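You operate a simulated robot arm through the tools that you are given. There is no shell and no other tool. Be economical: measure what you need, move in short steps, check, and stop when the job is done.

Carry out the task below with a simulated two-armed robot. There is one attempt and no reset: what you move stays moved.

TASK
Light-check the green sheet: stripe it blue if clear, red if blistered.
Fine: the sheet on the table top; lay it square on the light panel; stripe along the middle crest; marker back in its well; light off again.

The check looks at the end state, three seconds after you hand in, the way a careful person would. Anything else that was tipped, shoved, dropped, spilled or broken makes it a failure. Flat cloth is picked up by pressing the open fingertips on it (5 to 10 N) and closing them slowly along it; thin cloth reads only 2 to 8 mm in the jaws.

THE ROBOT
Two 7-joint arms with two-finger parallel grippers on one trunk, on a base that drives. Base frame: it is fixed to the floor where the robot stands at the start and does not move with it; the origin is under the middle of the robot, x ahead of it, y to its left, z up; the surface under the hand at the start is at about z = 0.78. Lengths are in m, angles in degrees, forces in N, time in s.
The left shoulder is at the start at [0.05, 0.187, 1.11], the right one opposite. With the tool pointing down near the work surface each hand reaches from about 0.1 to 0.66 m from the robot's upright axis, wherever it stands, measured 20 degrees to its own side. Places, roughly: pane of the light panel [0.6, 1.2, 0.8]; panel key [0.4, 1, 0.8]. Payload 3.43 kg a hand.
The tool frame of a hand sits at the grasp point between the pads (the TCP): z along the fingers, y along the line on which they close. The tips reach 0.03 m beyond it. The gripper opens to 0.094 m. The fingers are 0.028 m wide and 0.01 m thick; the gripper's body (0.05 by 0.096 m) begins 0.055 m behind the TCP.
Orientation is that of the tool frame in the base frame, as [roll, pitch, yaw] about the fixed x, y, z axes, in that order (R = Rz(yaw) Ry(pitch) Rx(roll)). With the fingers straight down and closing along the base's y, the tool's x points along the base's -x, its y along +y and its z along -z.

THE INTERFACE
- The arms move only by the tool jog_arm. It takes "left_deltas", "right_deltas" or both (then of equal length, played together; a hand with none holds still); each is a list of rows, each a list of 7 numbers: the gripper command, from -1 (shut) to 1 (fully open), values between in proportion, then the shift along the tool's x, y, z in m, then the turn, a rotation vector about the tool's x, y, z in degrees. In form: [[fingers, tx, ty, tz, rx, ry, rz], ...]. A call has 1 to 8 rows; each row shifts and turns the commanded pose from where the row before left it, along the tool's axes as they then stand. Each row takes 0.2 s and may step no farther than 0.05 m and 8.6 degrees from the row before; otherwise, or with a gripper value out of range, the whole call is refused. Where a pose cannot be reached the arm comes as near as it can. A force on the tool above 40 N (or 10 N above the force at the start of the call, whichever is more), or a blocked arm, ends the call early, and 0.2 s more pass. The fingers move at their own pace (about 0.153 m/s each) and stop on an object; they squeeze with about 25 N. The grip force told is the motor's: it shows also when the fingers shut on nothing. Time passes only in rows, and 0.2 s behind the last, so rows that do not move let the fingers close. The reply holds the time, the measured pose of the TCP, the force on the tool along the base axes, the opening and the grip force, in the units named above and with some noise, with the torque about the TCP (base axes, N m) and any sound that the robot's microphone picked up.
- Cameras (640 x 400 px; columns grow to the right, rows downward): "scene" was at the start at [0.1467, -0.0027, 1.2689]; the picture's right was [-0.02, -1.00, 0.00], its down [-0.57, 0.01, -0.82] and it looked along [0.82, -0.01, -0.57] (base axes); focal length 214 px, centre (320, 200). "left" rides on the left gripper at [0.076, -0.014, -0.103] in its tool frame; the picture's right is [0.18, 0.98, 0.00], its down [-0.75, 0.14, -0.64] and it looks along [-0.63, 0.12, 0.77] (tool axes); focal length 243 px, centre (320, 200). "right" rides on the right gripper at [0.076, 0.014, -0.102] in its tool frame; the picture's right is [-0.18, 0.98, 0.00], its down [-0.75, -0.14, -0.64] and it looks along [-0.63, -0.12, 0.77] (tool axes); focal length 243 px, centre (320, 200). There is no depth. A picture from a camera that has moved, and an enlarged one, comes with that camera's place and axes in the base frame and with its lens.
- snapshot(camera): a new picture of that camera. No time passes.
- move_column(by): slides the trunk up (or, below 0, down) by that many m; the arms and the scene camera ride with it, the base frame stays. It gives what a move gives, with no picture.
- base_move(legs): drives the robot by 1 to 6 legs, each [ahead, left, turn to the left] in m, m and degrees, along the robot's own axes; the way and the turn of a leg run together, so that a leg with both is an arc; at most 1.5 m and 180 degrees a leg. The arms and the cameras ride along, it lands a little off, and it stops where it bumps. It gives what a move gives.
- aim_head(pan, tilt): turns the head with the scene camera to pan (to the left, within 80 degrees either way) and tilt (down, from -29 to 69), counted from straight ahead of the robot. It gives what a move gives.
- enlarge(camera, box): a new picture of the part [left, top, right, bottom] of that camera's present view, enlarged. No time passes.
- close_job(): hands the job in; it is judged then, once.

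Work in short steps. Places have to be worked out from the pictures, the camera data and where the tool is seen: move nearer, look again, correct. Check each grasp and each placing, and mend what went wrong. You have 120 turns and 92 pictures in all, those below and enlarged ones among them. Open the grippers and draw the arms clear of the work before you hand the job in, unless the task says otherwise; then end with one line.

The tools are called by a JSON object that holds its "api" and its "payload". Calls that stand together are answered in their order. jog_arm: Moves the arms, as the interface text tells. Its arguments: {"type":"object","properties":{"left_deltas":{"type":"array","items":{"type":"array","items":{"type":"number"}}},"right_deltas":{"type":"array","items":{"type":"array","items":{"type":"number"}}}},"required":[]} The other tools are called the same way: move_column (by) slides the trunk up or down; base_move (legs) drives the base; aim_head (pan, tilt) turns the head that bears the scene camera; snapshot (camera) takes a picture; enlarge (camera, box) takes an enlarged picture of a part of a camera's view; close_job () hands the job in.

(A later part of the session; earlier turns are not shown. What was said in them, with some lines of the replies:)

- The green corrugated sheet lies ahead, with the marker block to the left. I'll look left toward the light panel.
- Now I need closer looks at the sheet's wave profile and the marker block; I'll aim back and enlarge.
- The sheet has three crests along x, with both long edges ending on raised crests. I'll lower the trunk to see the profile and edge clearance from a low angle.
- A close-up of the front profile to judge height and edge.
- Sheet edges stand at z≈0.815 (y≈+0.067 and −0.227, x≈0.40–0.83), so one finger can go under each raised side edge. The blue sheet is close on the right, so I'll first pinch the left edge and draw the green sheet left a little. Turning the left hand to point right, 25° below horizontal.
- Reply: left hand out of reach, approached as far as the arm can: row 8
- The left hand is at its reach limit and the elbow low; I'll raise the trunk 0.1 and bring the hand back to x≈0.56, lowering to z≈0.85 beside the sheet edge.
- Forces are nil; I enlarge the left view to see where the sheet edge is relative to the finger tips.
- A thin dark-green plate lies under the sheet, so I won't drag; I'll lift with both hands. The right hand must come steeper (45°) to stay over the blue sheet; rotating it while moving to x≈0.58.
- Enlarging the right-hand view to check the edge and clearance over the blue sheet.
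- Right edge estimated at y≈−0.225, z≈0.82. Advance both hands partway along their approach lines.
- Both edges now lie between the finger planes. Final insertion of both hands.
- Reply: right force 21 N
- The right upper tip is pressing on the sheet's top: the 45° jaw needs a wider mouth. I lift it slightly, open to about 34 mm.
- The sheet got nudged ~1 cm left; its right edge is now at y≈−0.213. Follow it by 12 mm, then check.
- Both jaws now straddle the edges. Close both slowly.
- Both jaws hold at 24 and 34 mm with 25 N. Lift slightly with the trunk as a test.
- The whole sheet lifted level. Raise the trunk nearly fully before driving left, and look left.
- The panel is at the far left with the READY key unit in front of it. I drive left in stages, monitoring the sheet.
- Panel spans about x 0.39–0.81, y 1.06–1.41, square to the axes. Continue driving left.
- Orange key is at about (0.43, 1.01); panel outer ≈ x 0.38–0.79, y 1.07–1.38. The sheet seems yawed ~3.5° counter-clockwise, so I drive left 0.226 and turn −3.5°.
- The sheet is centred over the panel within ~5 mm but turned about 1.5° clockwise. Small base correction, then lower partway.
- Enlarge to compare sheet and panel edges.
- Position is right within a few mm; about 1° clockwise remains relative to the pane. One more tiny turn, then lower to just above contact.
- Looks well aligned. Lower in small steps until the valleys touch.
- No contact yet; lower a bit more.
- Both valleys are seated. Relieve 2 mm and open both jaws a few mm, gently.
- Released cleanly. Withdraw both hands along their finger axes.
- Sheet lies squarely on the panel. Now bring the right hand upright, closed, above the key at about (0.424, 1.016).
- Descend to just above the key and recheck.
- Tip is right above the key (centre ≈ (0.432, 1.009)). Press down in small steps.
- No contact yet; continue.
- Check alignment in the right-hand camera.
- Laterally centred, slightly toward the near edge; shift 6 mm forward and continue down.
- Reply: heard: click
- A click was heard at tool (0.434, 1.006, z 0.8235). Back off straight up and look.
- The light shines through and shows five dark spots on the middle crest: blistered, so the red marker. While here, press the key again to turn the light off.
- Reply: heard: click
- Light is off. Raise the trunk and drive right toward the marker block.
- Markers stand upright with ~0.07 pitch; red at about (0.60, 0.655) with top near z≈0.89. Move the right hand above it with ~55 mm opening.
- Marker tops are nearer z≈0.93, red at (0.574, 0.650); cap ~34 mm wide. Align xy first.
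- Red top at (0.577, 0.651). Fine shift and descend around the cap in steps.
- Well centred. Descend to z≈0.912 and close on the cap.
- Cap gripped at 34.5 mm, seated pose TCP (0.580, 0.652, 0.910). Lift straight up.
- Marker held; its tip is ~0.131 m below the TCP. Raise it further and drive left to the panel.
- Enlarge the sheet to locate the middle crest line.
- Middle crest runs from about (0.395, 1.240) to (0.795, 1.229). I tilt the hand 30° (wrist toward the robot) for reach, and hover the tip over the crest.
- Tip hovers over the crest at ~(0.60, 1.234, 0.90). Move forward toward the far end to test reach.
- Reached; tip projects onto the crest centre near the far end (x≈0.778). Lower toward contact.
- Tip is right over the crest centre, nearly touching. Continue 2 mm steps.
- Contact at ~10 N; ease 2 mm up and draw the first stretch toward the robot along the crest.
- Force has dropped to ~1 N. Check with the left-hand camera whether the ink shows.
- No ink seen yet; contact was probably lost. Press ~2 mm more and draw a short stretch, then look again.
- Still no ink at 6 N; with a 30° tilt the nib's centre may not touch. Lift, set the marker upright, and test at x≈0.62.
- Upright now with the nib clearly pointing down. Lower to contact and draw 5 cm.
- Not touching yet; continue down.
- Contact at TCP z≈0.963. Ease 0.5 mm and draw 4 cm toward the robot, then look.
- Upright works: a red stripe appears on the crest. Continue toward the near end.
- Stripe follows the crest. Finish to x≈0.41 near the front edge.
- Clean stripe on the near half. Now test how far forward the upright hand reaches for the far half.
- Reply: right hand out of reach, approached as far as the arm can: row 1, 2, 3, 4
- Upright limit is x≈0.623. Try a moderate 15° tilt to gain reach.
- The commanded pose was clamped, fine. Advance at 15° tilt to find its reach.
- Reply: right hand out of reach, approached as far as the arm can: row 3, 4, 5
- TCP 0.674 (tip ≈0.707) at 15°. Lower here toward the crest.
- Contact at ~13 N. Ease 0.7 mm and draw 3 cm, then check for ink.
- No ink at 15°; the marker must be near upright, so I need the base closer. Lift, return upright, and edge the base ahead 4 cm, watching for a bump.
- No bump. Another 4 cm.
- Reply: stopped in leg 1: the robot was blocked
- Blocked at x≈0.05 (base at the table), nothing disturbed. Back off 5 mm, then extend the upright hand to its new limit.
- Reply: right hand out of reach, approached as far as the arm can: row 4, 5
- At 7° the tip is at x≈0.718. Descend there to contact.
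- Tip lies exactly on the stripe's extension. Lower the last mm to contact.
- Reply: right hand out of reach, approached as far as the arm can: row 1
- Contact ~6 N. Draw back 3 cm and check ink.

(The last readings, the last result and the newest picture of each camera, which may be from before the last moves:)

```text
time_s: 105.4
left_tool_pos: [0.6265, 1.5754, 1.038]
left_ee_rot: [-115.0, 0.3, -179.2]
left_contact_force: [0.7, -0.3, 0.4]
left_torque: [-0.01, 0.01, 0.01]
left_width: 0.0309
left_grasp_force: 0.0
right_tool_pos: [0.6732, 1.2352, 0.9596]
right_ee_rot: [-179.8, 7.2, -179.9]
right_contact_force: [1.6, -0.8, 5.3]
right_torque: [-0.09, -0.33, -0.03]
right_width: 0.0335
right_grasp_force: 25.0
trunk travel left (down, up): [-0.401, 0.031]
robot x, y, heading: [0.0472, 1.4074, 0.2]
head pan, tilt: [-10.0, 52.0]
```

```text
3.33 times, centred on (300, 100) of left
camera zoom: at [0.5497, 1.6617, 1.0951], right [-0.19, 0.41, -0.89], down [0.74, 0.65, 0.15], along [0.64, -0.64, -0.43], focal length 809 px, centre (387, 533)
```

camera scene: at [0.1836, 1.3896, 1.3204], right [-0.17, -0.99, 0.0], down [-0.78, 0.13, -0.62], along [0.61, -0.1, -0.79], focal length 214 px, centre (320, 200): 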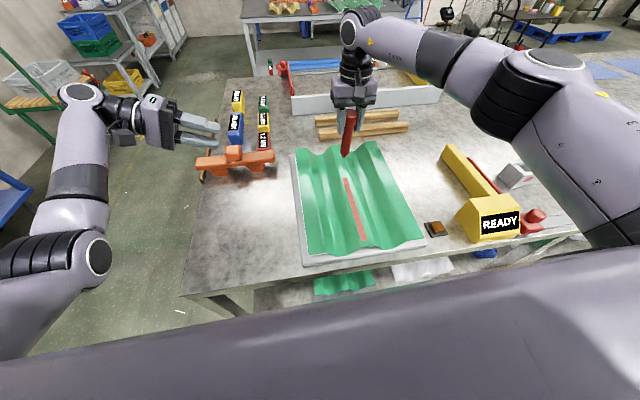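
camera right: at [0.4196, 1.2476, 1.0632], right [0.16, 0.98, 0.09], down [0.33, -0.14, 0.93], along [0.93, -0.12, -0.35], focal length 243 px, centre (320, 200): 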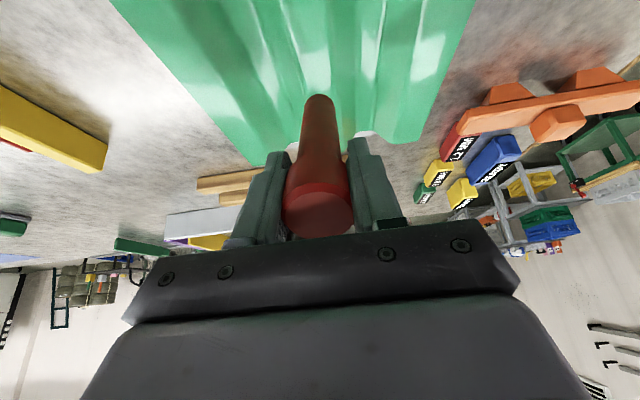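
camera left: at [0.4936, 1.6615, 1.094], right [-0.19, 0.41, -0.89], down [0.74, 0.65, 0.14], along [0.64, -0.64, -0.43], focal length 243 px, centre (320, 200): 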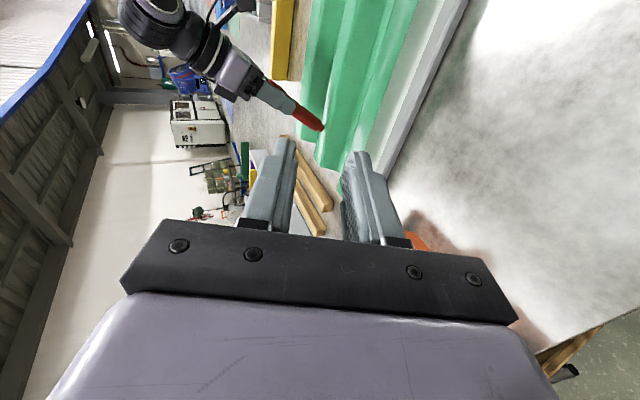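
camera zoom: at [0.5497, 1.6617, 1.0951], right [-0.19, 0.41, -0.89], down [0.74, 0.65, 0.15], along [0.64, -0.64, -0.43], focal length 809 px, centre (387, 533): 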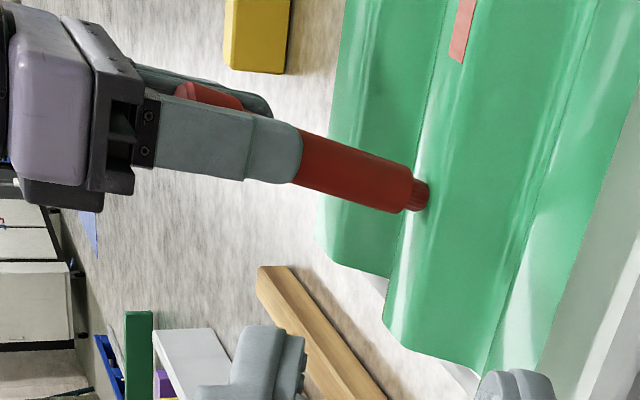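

Still no ink: the marker has pivoted in the jaws (tip ahead), so its true tilt is larger than the hand's. Set the hand upright and push forward from the stripe's end instead, which also straightens the marker. First reposition and look.

{"api": "jog_arm", "payload": {"right_deltas": [[-1, -0.0024, 0, -0.0199, 0, 0, 0], [-1, 0.035, 0.0007, 0, 0, 3.5, 0], [-1, 0.035, 0.0007, 0, 0, 3.5, 0]]}}

{"api": "enlarge", "payload": {"camera": "left", "box": [230, 40, 370, 160]}}

```text
time_s: 106.2
left_tool_pos: [0.6273, 1.575, 1.0368]
left_ee_rot: [-115.0, 0.2, -179.2]
left_contact_force: [0.2, -0.1, 0.3]
left_torque: [0.02, -0.01, -0.05]
left_width: 0.0309
left_grasp_force: 0.0
right_tool_pos: [0.6027, 1.2378, 0.9713]
right_ee_rot: [-179.9, 0.0, -179.8]
right_contact_force: [-0.2, 0.5, 0.2]
right_torque: [-0.03, 0.02, 0.01]
right_width: 0.0331
right_grasp_force: 25.3
trunk travel left (down, up): [-0.401, 0.031]
robot x, y, heading: [0.0458, 1.4025, 0.2]
head pan, tilt: [-10.0, 52.0]
```

```text
3.33 times, centred on (300, 100) of left
camera zoom: at [0.5499, 1.6616, 1.095], right [-0.19, 0.41, -0.89], down [0.74, 0.65, 0.15], along [0.64, -0.64, -0.43], focal length 809 px, centre (387, 533)
```

zoom: 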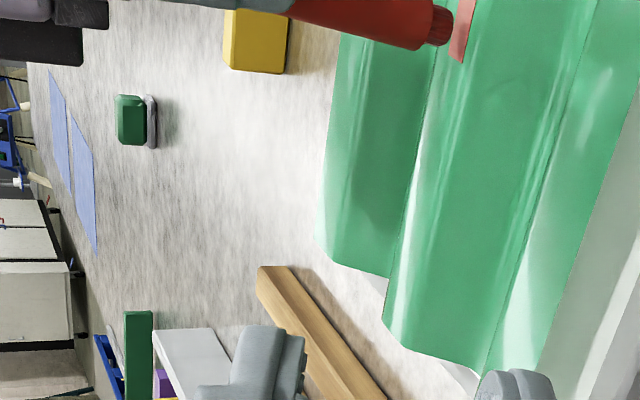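

Marker now leans only ~3°. Lower to contact over the stripe's end.

{"api": "jog_arm", "payload": {"right_deltas": [[-1, 0, 0, 0.006, 0, 0, 0], [-1, 0, 0, 0.0015, 0, 0, 0]]}}

{"api": "jog_arm", "payload": {"right_deltas": [[-1, 0, 0, 0.0015, 0, 0, 0], [-1, 0, 0, 0, 0, 0, 0]]}}

{"api": "jog_arm", "payload": {"right_deltas": [[-1, 0, 0, 0.001, 0, 0, 0], [-1, 0, 0, 0, 0, 0, 0]]}}

```text
time_s: 106.8
left_tool_pos: [0.6276, 1.5752, 1.0377]
left_ee_rot: [-114.9, 0.1, -179.2]
left_contact_force: [-0.1, -0.7, 0.2]
left_torque: [0.0, 0.0, -0.03]
left_width: 0.031
left_grasp_force: 0.0
right_tool_pos: [0.6031, 1.2361, 0.9649]
right_ee_rot: [-179.9, 0.0, -179.9]
right_contact_force: [-0.1, 0.6, -0.6]
right_torque: [0.03, -0.01, -0.02]
right_width: 0.0331
right_grasp_force: 25.4
trunk travel left (down, up): [-0.401, 0.031]
robot x, y, heading: [0.048, 1.406, 0.3]
head pan, tilt: [-10.0, 52.0]
```

```text
time_s: 107.4
left_tool_pos: [0.6265, 1.5749, 1.0377]
left_ee_rot: [-115.0, 0.2, -179.2]
left_contact_force: [0.3, -0.2, -0.2]
left_torque: [-0.01, 0.02, -0.03]
left_width: 0.0309
left_grasp_force: 0.0
right_tool_pos: [0.6032, 1.2385, 0.9621]
right_ee_rot: [-179.9, 0.0, -179.8]
right_contact_force: [-0.3, 0.6, 0.5]
right_torque: [0.02, 0.01, 0.0]
right_width: 0.0335
right_grasp_force: 25.1
trunk travel left (down, up): [-0.401, 0.031]
robot x, y, heading: [0.0463, 1.4007, 0.7]
head pan, tilt: [-10.0, 52.0]
```

```text
time_s: 108.0
left_tool_pos: [0.626, 1.5754, 1.0387]
left_ee_rot: [-115.0, 0.3, -179.2]
left_contact_force: [0.8, -0.1, 0.4]
left_torque: [-0.01, -0.01, -0.03]
left_width: 0.0308
left_grasp_force: 0.0
right_tool_pos: [0.6034, 1.2367, 0.9632]
right_ee_rot: [-180.0, 0.0, -179.9]
right_contact_force: [0.7, 0.0, -0.4]
right_torque: [0.0, 0.0, -0.04]
right_width: 0.0333
right_grasp_force: 24.7
trunk travel left (down, up): [-0.401, 0.031]
robot x, y, heading: [0.0476, 1.4055, 0.4]
head pan, tilt: [-10.0, 52.0]
```

{"api": "jog_arm", "payload": {"right_deltas": [[-1, 0, 0, 0.0012, 0, 0, 0], [-1, 0, 0, 0, 0, 0, 0]]}}

{"api": "jog_arm", "payload": {"right_deltas": [[-1, 0, 0, 0.0008, 0, 0, 0], [-1, 0, 0, 0, 0, 0, 0]]}}

```text
time_s: 108.6
left_tool_pos: [0.6263, 1.5755, 1.038]
left_ee_rot: [-114.9, 0.2, -179.2]
left_contact_force: [0.0, -0.9, -0.6]
left_torque: [-0.02, -0.01, -0.01]
left_width: 0.0308
left_grasp_force: 0.0
right_tool_pos: [0.6036, 1.2365, 0.963]
right_ee_rot: [-179.8, 0.2, -179.7]
right_contact_force: [-0.7, 0.6, 1.0]
right_torque: [0.02, 0.07, 0.0]
right_width: 0.0334
right_grasp_force: 24.7
trunk travel left (down, up): [-0.401, 0.031]
robot x, y, heading: [0.0488, 1.4038, 0.4]
head pan, tilt: [-10.0, 52.0]
```

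```text
time_s: 109.2
left_tool_pos: [0.6266, 1.5755, 1.0381]
left_ee_rot: [-115.0, 0.2, -179.3]
left_contact_force: [0.2, -0.3, 0.6]
left_torque: [0.01, 0.01, 0.02]
left_width: 0.0311
left_grasp_force: 0.0
right_tool_pos: [0.6032, 1.2367, 0.9617]
right_ee_rot: [-179.9, 0.1, -179.9]
right_contact_force: [-0.6, -0.2, 5.0]
right_torque: [-0.06, 0.02, -0.02]
right_width: 0.0332
right_grasp_force: 24.7
trunk travel left (down, up): [-0.401, 0.031]
robot x, y, heading: [0.0424, 1.4066, 0.3]
head pan, tilt: [-10.0, 52.0]
```

Contact 5 N. Push forward along the crest to the upright reach limit.

{"api": "jog_arm", "payload": {"right_deltas": [[-1, -0.01, 0.0005, 0.0005, 0, 0, 0], [-1, -0.011, -0.0002, 0, 0, 0, 0], [-1, -0.011, -0.0003, 0, 0, 0, 0], [-1, -0.011, -0.0003, 0, 0, 0, 0], [-1, -0.011, -0.0003, 0, 0, 0, 0], [-1, -0.011, -0.0003, 0, 0, 0, 0], [-1, -0.011, -0.0003, 0, 0, 0, 0]]}}

{"api": "enlarge", "payload": {"camera": "left", "box": [230, 40, 370, 160]}}

```text
time_s: 110.8
left_tool_pos: [0.6265, 1.5759, 1.039]
left_ee_rot: [-114.9, 0.2, -179.2]
left_contact_force: [0.1, -0.1, -0.2]
left_torque: [0.01, 0.0, -0.02]
left_width: 0.0311
left_grasp_force: 0.0
right_tool_pos: [0.6777, 1.2375, 0.9612]
right_ee_rot: [-179.8, 0.1, -179.7]
right_contact_force: [-3.7, 1.1, 10.1]
right_torque: [0.12, 0.34, 0.0]
right_width: 0.0332
right_grasp_force: 25.1
trunk travel left (down, up): [-0.401, 0.031]
robot x, y, heading: [0.0526, 1.4015, 0.4]
head pan, tilt: [-10.0, 52.0]
```

```text
3.33 times, centred on (300, 100) of left
camera zoom: at [0.549, 1.6624, 1.0953], right [-0.19, 0.41, -0.89], down [0.74, 0.65, 0.15], along [0.64, -0.64, -0.43], focal length 809 px, centre (387, 533)
```

zoom: 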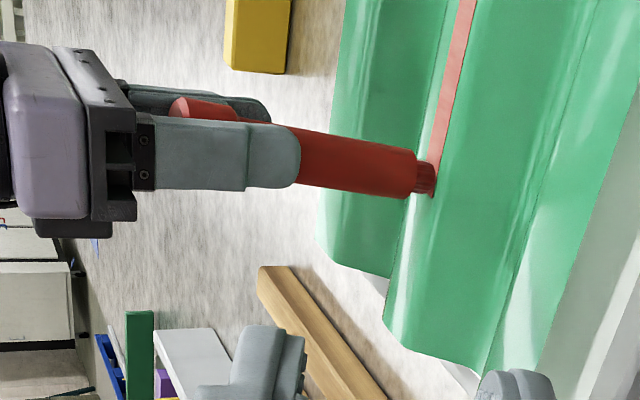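

Ink reaches x≈0.685. Try a little farther with just 4° of tilt.

{"api": "jog_arm", "payload": {"right_deltas": [[-1, -0.004, -0.0002, 0, 0, -2, 0], [-1, -0.004, -0.0002, 0.0002, 0, -2, 0], [-1, -0.008, -0.0003, 0.0005, 0, 0, 0], [-1, -0.008, -0.0003, 0.0005, 0, 0, 0]]}}

{"api": "jog_arm", "payload": {"right_deltas": [[-1, -0.0028, 0, -0.0398, 0, 0, 0], [-1, 0.04, 0, -0.02, 0, 4, 0], [-1, 0.045, 0, 0, 0, 0, 0], [-1, 0.045, 0, 0, 0, 0, 0]]}}

{"api": "enlarge", "payload": {"camera": "left", "box": [230, 20, 390, 160]}}

```text
time_s: 111.8
left_tool_pos: [0.6249, 1.575, 1.0386]
left_ee_rot: [-115.0, 0.3, -179.2]
left_contact_force: [-0.6, -0.5, 0.1]
left_torque: [-0.02, 0.0, 0.03]
left_width: 0.031
left_grasp_force: 0.0
right_tool_pos: [0.6903, 1.2343, 0.9603]
right_ee_rot: [-179.8, 4.2, -179.8]
right_contact_force: [-3.7, 1.0, 11.6]
right_torque: [0.06, 0.31, 0.01]
right_width: 0.0333
right_grasp_force: 25.0
right hand out of reach, approached as far as the arm can: row 3
trunk travel left (down, up): [-0.401, 0.031]
robot x, y, heading: [0.0446, 1.4024, 0.4]
head pan, tilt: [-10.0, 52.0]
```

```text
time_s: 112.8
left_tool_pos: [0.6262, 1.5755, 1.0383]
left_ee_rot: [-115.0, 0.1, -179.2]
left_contact_force: [0.2, -0.6, -0.1]
left_torque: [-0.01, -0.02, -0.04]
left_width: 0.0311
left_grasp_force: 0.0
right_tool_pos: [0.5677, 1.2328, 1.0168]
right_ee_rot: [-179.9, 0.0, -179.9]
right_contact_force: [0.3, 0.4, 0.0]
right_torque: [-0.02, 0.02, 0.02]
right_width: 0.0337
right_grasp_force: 24.9
trunk travel left (down, up): [-0.401, 0.031]
robot x, y, heading: [0.0444, 1.4059, 0.3]
head pan, tilt: [-10.0, 52.0]
```

```text
2.86 times, centred on (310, 90) of left
camera zoom: at [0.5498, 1.6614, 1.0951], right [-0.19, 0.41, -0.89], down [0.74, 0.65, 0.15], along [0.64, -0.64, -0.43], focal length 693 px, centre (349, 514)
```

zoom: 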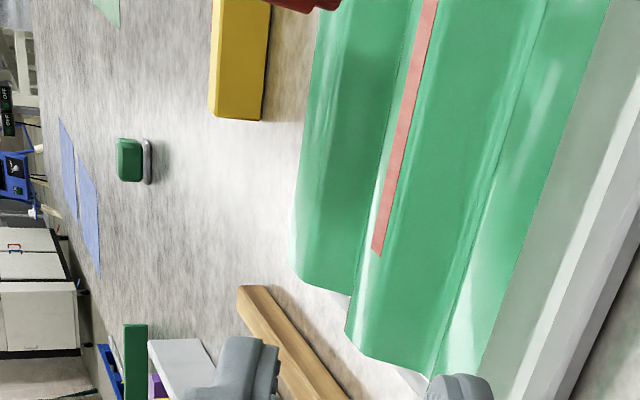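

Stripe now runs from x≈0.405 to ≈0.72 of the 0.395–0.795 crest, straight along the middle. Now return the marker: raise it, back the base off, and drive right.

{"api": "jog_arm", "payload": {"right_deltas": [[-1, 0, 0, -0.04, 0, 0, 0], [-1, 0, 0, -0.04, 0, 0, 0], [-1, 0, 0, -0.025, 0, 0, 0]]}}

{"api": "base_move", "payload": {"legs": [[-0.05, 0, 0], [0, -0.497, -0.4]]}}

{"api": "aim_head", "payload": {"pan": -15, "tilt": 50}}

```text
time_s: 113.6
left_tool_pos: [0.6267, 1.5762, 1.0379]
left_ee_rot: [-115.1, 0.1, -179.2]
left_contact_force: [-0.3, 0.0, 0.2]
left_torque: [-0.06, 0.05, 0.03]
left_width: 0.0311
left_grasp_force: 0.0
right_tool_pos: [0.5666, 1.2329, 1.1231]
right_ee_rot: [-180.0, 0.0, -179.8]
right_contact_force: [0.4, -0.4, -0.6]
right_torque: [-0.01, 0.02, -0.03]
right_width: 0.0334
right_grasp_force: 25.2
trunk travel left (down, up): [-0.401, 0.031]
robot x, y, heading: [0.0456, 1.4008, 0.5]
head pan, tilt: [-10.0, 52.0]
```

```text
time_s: 118.9
left_tool_pos: [0.5797, 1.0886, 1.0381]
left_ee_rot: [-115.1, 0.2, -179.8]
left_contact_force: [-0.1, 0.3, -0.1]
left_torque: [-0.02, 0.02, 0.04]
left_width: 0.0311
left_grasp_force: 0.0
right_tool_pos: [0.517, 0.75, 1.1216]
right_ee_rot: [-179.9, 0.1, 179.6]
right_contact_force: [0.6, -0.1, -0.8]
right_torque: [0.02, -0.02, -0.01]
right_width: 0.0333
right_grasp_force: 24.6
trunk travel left (down, up): [-0.401, 0.031]
robot x, y, heading: [0.0031, 0.9212, 0.1]
head pan, tilt: [-10.0, 52.0]
```

```text
time_s: 119.5
left_tool_pos: [0.5808, 1.0904, 1.0385]
left_ee_rot: [-115.0, 0.1, -179.8]
left_contact_force: [-0.1, -0.7, 0.4]
left_torque: [0.04, 0.01, 0.0]
left_width: 0.0311
left_grasp_force: 0.0
right_tool_pos: [0.5171, 0.7503, 1.1218]
right_ee_rot: [-179.8, 0.0, 179.6]
right_contact_force: [-0.6, -0.7, -0.5]
right_torque: [0.0, 0.03, -0.01]
right_width: 0.0334
right_grasp_force: 24.8
trunk travel left (down, up): [-0.401, 0.031]
robot x, y, heading: [-0.0001, 0.9231, -0.2]
head pan, tilt: [-15.0, 50.0]
```

Absolute tool reading lets me return over the recorded seat (0.580, 0.652). Move there at TCP z≈1.05.

{"api": "jog_arm", "payload": {"right_deltas": [[-1, -0.0158, -0.0245, 0.01, 0, 0, 0], [-1, -0.0158, -0.0245, 0.01, 0, 0, 0], [-1, -0.0158, -0.0245, 0.025, 0, 0, 0], [-1, -0.0158, -0.0245, 0.025, 0, 0, 0]]}}

{"api": "enlarge", "payload": {"camera": "scene", "box": [310, 80, 430, 200]}}

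{"api": "enlarge", "payload": {"camera": "right", "box": [220, 40, 440, 240]}}

```text
time_s: 120.5
left_tool_pos: [0.5813, 1.0898, 1.0377]
left_ee_rot: [-114.9, 0.2, -179.9]
left_contact_force: [0.1, 0.3, -0.4]
left_torque: [0.0, -0.02, 0.02]
left_width: 0.031
left_grasp_force: 0.0
right_tool_pos: [0.5798, 0.6528, 1.0524]
right_ee_rot: [-179.8, 0.0, 179.6]
right_contact_force: [0.1, 0.8, -0.8]
right_torque: [-0.01, -0.02, 0.02]
right_width: 0.0332
right_grasp_force: 25.5
trunk travel left (down, up): [-0.401, 0.031]
robot x, y, heading: [0.0006, 0.9206, -0.2]
head pan, tilt: [-15.0, 50.0]
```

```text
3.33 times, centred on (370, 140) of scene
camera zoom: at [0.1324, 0.9015, 1.3229], right [-0.26, -0.97, 0.0], down [-0.74, 0.2, -0.64], along [0.62, -0.17, -0.77], focal length 715 px, centre (153, 400)
```

zoom: 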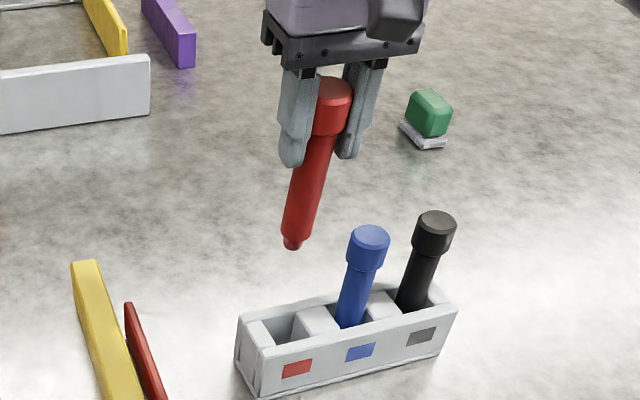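

```text
2.00 times, centred on (330, 140) of right
camera zoom: at [0.5027, 0.6673, 1.1546], right [0.19, 0.98, 0.0], down [0.75, -0.14, 0.64], along [0.63, -0.12, -0.77], focal length 485 px, centre (300, 320)
```

zoom: 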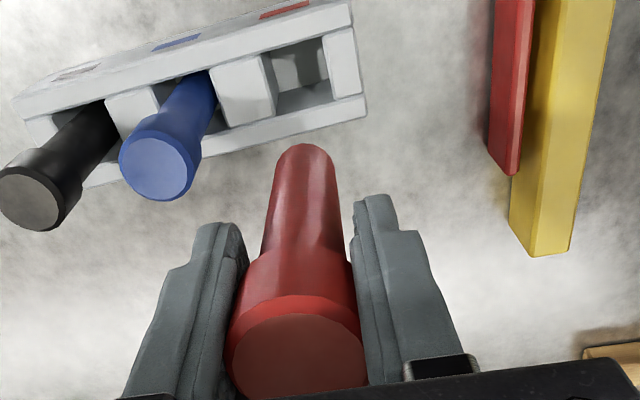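

The marker leans ~5° tip-forward in the jaws, so I counter-rotate the hand 5° to set it vertical, then lower until the tip is just above the well.

{"api": "jog_arm", "payload": {"right_deltas": [[-1, 0, 0, 0, 0, 5, 0], [-1, -0.0026, 0, 0.029, 0, 0, 0], [-1, -0.0026, 0, 0.029, 0, 0, 0]]}}

{"api": "enlarge", "payload": {"camera": "scene", "box": [320, 110, 420, 200]}}

{"api": "enlarge", "payload": {"camera": "right", "box": [220, 40, 440, 240]}}

```text
time_s: 121.3
left_tool_pos: [0.5808, 1.0901, 1.0379]
left_ee_rot: [-115.0, 0.1, -179.8]
left_contact_force: [-0.3, -0.1, -0.1]
left_torque: [0.01, -0.01, -0.05]
left_width: 0.0312
left_grasp_force: 0.1
right_tool_pos: [0.58, 0.6523, 0.9941]
right_ee_rot: [-179.8, -5.0, 179.6]
right_contact_force: [0.1, -0.4, 0.0]
right_torque: [0.02, 0.0, 0.03]
right_width: 0.0337
right_grasp_force: 24.6
trunk travel left (down, up): [-0.401, 0.031]
robot x, y, heading: [-0.0041, 0.924, -0.1]
head pan, tilt: [-15.0, 50.0]
```

```text
4.44 times, centred on (370, 155) of scene
camera zoom: at [0.1323, 0.9017, 1.3229], right [-0.26, -0.97, 0.0], down [-0.74, 0.2, -0.64], along [0.62, -0.17, -0.77], focal length 953 px, centre (98, 400)
```

zoom: 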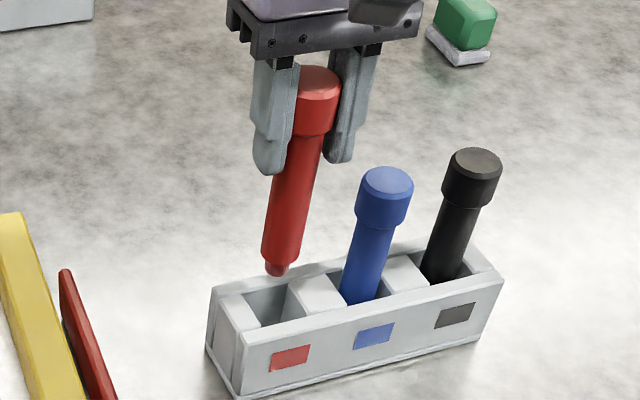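

```text
2.00 times, centred on (330, 140) of right
camera zoom: at [0.5122, 0.6671, 1.103], right [0.19, 0.98, -0.02], down [0.81, -0.15, 0.57], along [0.56, -0.12, -0.82], focal length 485 px, centre (300, 320)
```

zoom: 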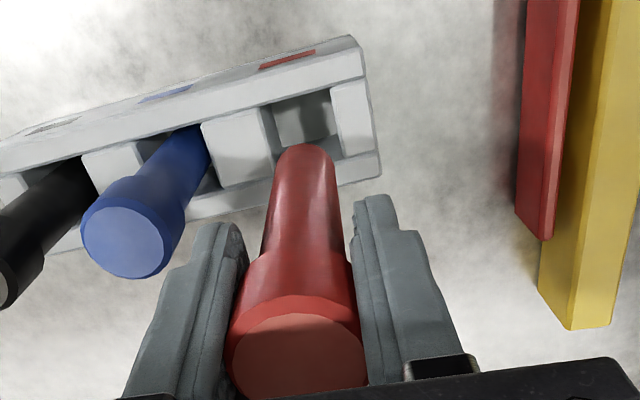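

Marker is vertical and over the well; extrapolating from blue/black, the seat is at x≈0.576. Lower with a 3 mm shift, watching the force.

{"api": "jog_arm", "payload": {"right_deltas": [[-1, 0.003, 0, 0, 0, 0, 0], [-1, -0.001, 0, 0.012, 0, 0, 0], [-1, -0.001, 0, 0.012, 0, 0, 0], [-1, -0.0009, 0, 0.01, 0, 0, 0]]}}

{"api": "enlarge", "payload": {"camera": "scene", "box": [320, 110, 420, 200]}}

```text
time_s: 122.3
left_tool_pos: [0.5796, 1.09, 1.0384]
left_ee_rot: [-115.0, 0.2, -179.8]
left_contact_force: [0.6, 0.1, -0.9]
left_torque: [0.01, 0.0, 0.02]
left_width: 0.0308
left_grasp_force: 0.1
right_tool_pos: [0.5773, 0.6509, 0.9609]
right_ee_rot: [-179.8, -5.0, 179.6]
right_contact_force: [-0.1, -0.5, 0.0]
right_torque: [0.0, -0.01, -0.01]
right_width: 0.0334
right_grasp_force: 24.8
trunk travel left (down, up): [-0.401, 0.031]
robot x, y, heading: [-0.0002, 0.9219, -0.0]
head pan, tilt: [-15.0, 50.0]
```

```text
4.44 times, centred on (370, 155) of scene
camera zoom: at [0.1322, 0.9018, 1.3229], right [-0.26, -0.97, 0.0], down [-0.74, 0.2, -0.64], along [0.62, -0.17, -0.77], focal length 953 px, centre (98, 400)
```

zoom: 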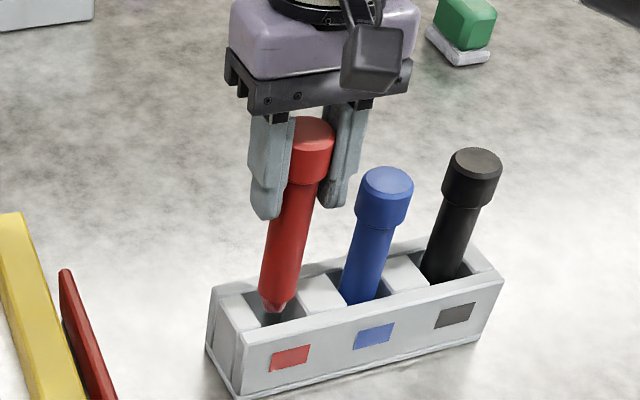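

The tip is entering the slot without contact. Continue down toward the seat.

{"api": "jog_arm", "payload": {"right_deltas": [[-1, -0.001, 0, 0.012, 0, 0, 0], [-1, -0.001, 0, 0.012, 0, 0, 0], [-1, -0.001, 0, 0.012, 0, 0, 0], [-1, -0.0008, 0, 0.009, 0, 0, 0]]}}

{"api": "jog_arm", "payload": {"right_deltas": [[-1, -0.0002, 0, 0.003, 0, 0, 0], [-1, -0.0002, 0, 0.002, 0, 0, 0]]}}

```text
time_s: 123.3
left_tool_pos: [0.5812, 1.0891, 1.0379]
left_ee_rot: [-115.0, 0.2, -179.8]
left_contact_force: [-0.5, -0.1, 0.2]
left_torque: [-0.02, 0.0, 0.0]
left_width: 0.0312
left_grasp_force: 0.0
right_tool_pos: [0.5777, 0.6484, 0.9152]
right_ee_rot: [-180.0, -4.9, 179.6]
right_contact_force: [-0.5, 0.1, -0.4]
right_torque: [-0.01, -0.02, 0.01]
right_width: 0.0332
right_grasp_force: 25.5
trunk travel left (down, up): [-0.401, 0.031]
robot x, y, heading: [-0.0032, 0.9252, 0.1]
head pan, tilt: [-15.0, 50.0]
```

```text
time_s: 123.9
left_tool_pos: [0.5813, 1.0905, 1.0379]
left_ee_rot: [-114.9, 0.0, -179.8]
left_contact_force: [0.5, -0.6, 0.1]
left_torque: [0.0, 0.0, 0.01]
left_width: 0.031
left_grasp_force: 0.0
right_tool_pos: [0.5772, 0.6503, 0.9096]
right_ee_rot: [-180.0, -5.1, 179.6]
right_contact_force: [0.1, -0.2, -1.3]
right_torque: [-0.01, 0.0, -0.01]
right_width: 0.033
right_grasp_force: 24.2
trunk travel left (down, up): [-0.401, 0.031]
robot x, y, heading: [-0.0009, 0.9263, 0.0]
head pan, tilt: [-15.0, 50.0]
```

Still free; go down until it touches bottom.

{"api": "jog_arm", "payload": {"right_deltas": [[-1, -0.0002, 0, 0.002, 0, 0, 0], [-1, 0, 0, 0.001, 0, 0, 0]]}}

{"api": "jog_arm", "payload": {"right_deltas": [[-1, 0, 0, 0.0015, 0, 0, 0], [-1, 0, 0, 0, 0, 0, 0]]}}

```text
time_s: 124.5
left_tool_pos: [0.5784, 1.0895, 1.0392]
left_ee_rot: [-115.0, 0.2, -179.8]
left_contact_force: [0.3, -0.1, 0.5]
left_torque: [-0.01, -0.01, 0.01]
left_width: 0.0309
left_grasp_force: 0.1
right_tool_pos: [0.5758, 0.6509, 0.9096]
right_ee_rot: [-179.8, -4.7, 179.5]
right_contact_force: [-2.2, -2.5, 13.9]
right_torque: [-0.25, 0.1, -0.02]
right_width: 0.0333
right_grasp_force: 25.1
trunk travel left (down, up): [-0.401, 0.031]
robot x, y, heading: [-0.001, 0.9251, -0.2]
head pan, tilt: [-15.0, 50.0]
```

```text
time_s: 125.1
left_tool_pos: [0.5787, 1.0901, 1.0393]
left_ee_rot: [-115.0, 0.2, -179.8]
left_contact_force: [1.0, 0.1, -0.1]
left_torque: [0.04, -0.01, 0.0]
left_width: 0.0306
left_grasp_force: 0.0
right_tool_pos: [0.5757, 0.651, 0.9093]
right_ee_rot: [-179.9, -4.6, 179.6]
right_contact_force: [2.5, -3.1, 22.0]
right_torque: [-0.26, -0.27, 0.02]
right_width: 0.0333
right_grasp_force: 25.2
trunk travel left (down, up): [-0.401, 0.031]
robot x, y, heading: [-0.0023, 0.9216, -0.1]
head pan, tilt: [-15.0, 50.0]
```

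Bottomed at the original seat height. Relieve, open slowly, and look before withdrawing.

{"api": "jog_arm", "payload": {"right_deltas": [[-1, 0, 0, -0.002, 0, 0, 0], [-0.27, 0, 0, 0, 0, 0, 0], [-0.15, 0, 0, 0, 0, 0, 0], [0.05, 0, 0, 0, 0, 0, 0], [0.25, 0, 0, 0, 0, 0, 0], [0.25, 0, 0, 0, 0, 0, 0]]}}

{"api": "jog_arm", "payload": {"right_deltas": [[0.25, -0.0013, 0, -0.015, 0, 0, 0], [0.25, -0.0013, 0, -0.02, 0, 0, 0], [0.25, 0, 0, -0.04, 0, 0, 0], [0.25, 0, 0, -0.04, 0, 0, 0], [0.25, 0, 0, -0.04, 0, 0, 0]]}}

{"api": "enlarge", "payload": {"camera": "scene", "box": [320, 110, 420, 200]}}

```text
time_s: 126.5
left_tool_pos: [0.5802, 1.0892, 1.039]
left_ee_rot: [-115.0, 0.1, -179.8]
left_contact_force: [-0.5, 1.5, 0.0]
left_torque: [0.01, 0.0, -0.03]
left_width: 0.031
left_grasp_force: 0.1
right_tool_pos: [0.5767, 0.6489, 0.9062]
right_ee_rot: [-179.8, -5.0, 179.7]
right_contact_force: [-0.3, 0.3, 0.2]
right_torque: [-0.01, -0.01, 0.01]
right_width: 0.0586
right_grasp_force: 0.1
trunk travel left (down, up): [-0.401, 0.031]
robot x, y, heading: [-0.0017, 0.9245, 0.1]
head pan, tilt: [-15.0, 50.0]
```

```text
time_s: 127.7
left_tool_pos: [0.5808, 1.0896, 1.0387]
left_ee_rot: [-114.9, 0.3, -179.8]
left_contact_force: [-0.4, -0.2, 0.0]
left_torque: [0.02, -0.01, 0.0]
left_width: 0.0311
left_grasp_force: 0.1
right_tool_pos: [0.594, 0.6489, 1.0616]
right_ee_rot: [-179.8, -5.0, 179.6]
right_contact_force: [0.3, 0.2, -0.1]
right_torque: [-0.01, 0.03, 0.01]
right_width: 0.0588
right_grasp_force: 0.1
trunk travel left (down, up): [-0.401, 0.031]
robot x, y, heading: [0.0008, 0.9202, -0.1]
head pan, tilt: [-15.0, 50.0]
```

```text
4.44 times, centred on (370, 155) of scene
camera zoom: at [0.1317, 0.9022, 1.3229], right [-0.26, -0.97, 0.0], down [-0.74, 0.2, -0.64], along [0.62, -0.17, -0.77], focal length 953 px, centre (98, 400)
```

zoom: 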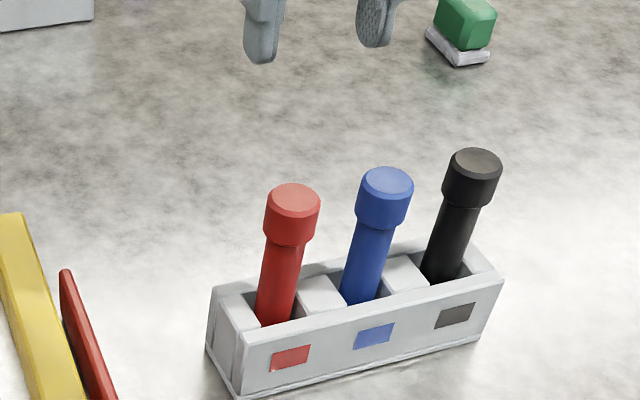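

Red marker is back in its well, upright. Draw both arms back, open the grippers and take a last look.

{"api": "jog_arm", "payload": {"left_deltas": [[0, 0.03, 0, -0.03, 0, 0, 0], [0.5, 0.04, 0, -0.02, 0, 0, 0], [1, 0.04, 0, 0, 0, 0, 0], [1, 0.03, 0, 0, 0, 0, 0]], "right_deltas": [[0.3, 0.02, 0, -0.03, 0, 0, 0], [0.6, 0.04, 0, 0, 0, 0, 0], [1, 0.04, 0, 0, 0, 0, 0], [1, 0.04, 0, 0, 0, 0, 0]]}}

{"api": "aim_head", "payload": {"pan": 20, "tilt": 45}}

{"api": "snapshot", "payload": {"camera": "scene"}}

```text
time_s: 128.7
left_tool_pos: [0.4384, 1.1349, 1.0591]
left_ee_rot: [-115.0, 0.2, -179.8]
left_contact_force: [-0.7, 0.2, 0.6]
left_torque: [0.02, 0.01, 0.03]
left_width: 0.094
left_grasp_force: 0.0
right_tool_pos: [0.4555, 0.6538, 1.1045]
right_ee_rot: [-179.8, -4.9, 179.5]
right_contact_force: [-0.9, 0.6, 0.9]
right_torque: [0.03, 0.0, 0.02]
right_width: 0.0942
right_grasp_force: 0.1
trunk travel left (down, up): [-0.401, 0.031]
robot x, y, heading: [-0.0009, 0.9228, -0.2]
head pan, tilt: [-15.0, 50.0]
```

```text
time_s: 129.7
left_tool_pos: [0.4397, 1.1345, 1.0584]
left_ee_rot: [-115.1, 0.1, -179.8]
left_contact_force: [-0.5, -0.4, 0.1]
left_torque: [-0.01, 0.03, -0.01]
left_width: 0.094
left_grasp_force: 0.1
right_tool_pos: [0.4567, 0.653, 1.1045]
right_ee_rot: [-179.9, -5.0, 179.6]
right_contact_force: [-0.4, 0.4, -0.9]
right_torque: [-0.04, 0.01, 0.01]
right_width: 0.0939
right_grasp_force: 0.0
trunk travel left (down, up): [-0.401, 0.031]
robot x, y, heading: [-0.0006, 0.9203, -0.5]
head pan, tilt: [20.0, 45.0]
```

```text
3 pictures are left
camera scene: at [0.1342, 0.9495, 1.3298], right [0.34, -0.94, 0.0], down [-0.67, -0.24, -0.71], along [0.67, 0.24, -0.71], focal length 214 px, centre (320, 200)
```

scene: 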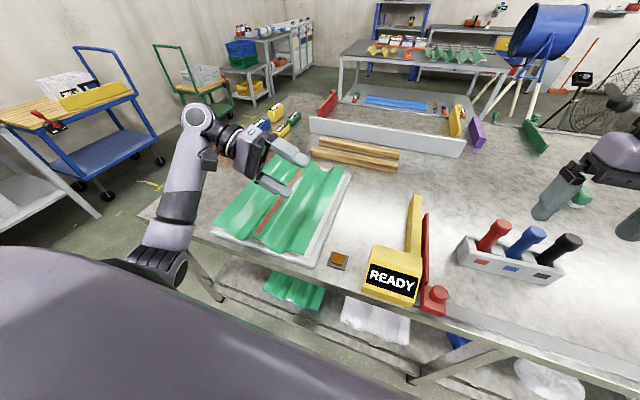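

Light is off, sheet square on the panel with its red stripe, markers in place. Back the robot away to clear the work, then hand in.

{"api": "base_move", "payload": {"legs": [[-0.25, 0, 0]]}}

{"api": "snapshot", "payload": {"camera": "scene"}}

```text
time_s: 131.6
left_tool_pos: [0.1763, 1.1349, 1.0594]
left_ee_rot: [-115.0, 0.2, -179.9]
left_contact_force: [-0.9, 0.0, 0.3]
left_torque: [-0.01, 0.01, 0.0]
left_width: 0.0939
left_grasp_force: 0.1
right_tool_pos: [0.1919, 0.654, 1.1034]
right_ee_rot: [-179.9, -4.9, 179.4]
right_contact_force: [0.9, -0.2, 0.5]
right_torque: [-0.05, 0.0, 0.01]
right_width: 0.0942
right_grasp_force: 0.0
trunk travel left (down, up): [-0.401, 0.031]
robot x, y, heading: [-0.2649, 0.9218, -0.1]
head pan, tilt: [20.0, 45.0]
```

```text
2 pictures are left
camera scene: at [-0.1294, 0.9501, 1.3299], right [0.34, -0.94, 0.0], down [-0.67, -0.24, -0.71], along [0.67, 0.24, -0.71], focal length 214 px, centre (320, 200)
```

scene: 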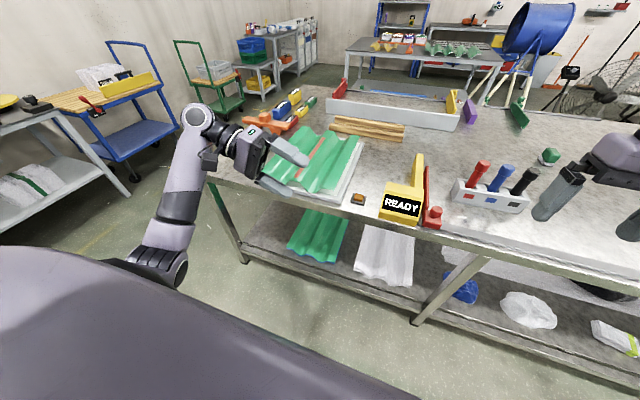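

Everything is in place and the arms are clear of the table; handing in.

{"api": "close_job", "payload": {}}

```text
The job is handed in.
```

The green sheet was blistered, with five dark spots along its middle crest, so I striped it red; the stripe covers roughly 80% of that crest, because the far end was out of reach with the marker upright. The sheet lies square on the light panel, the light is off, and the red marker is back in its well. While reaching for the far end, the base bumped the table once; nothing looked moved.
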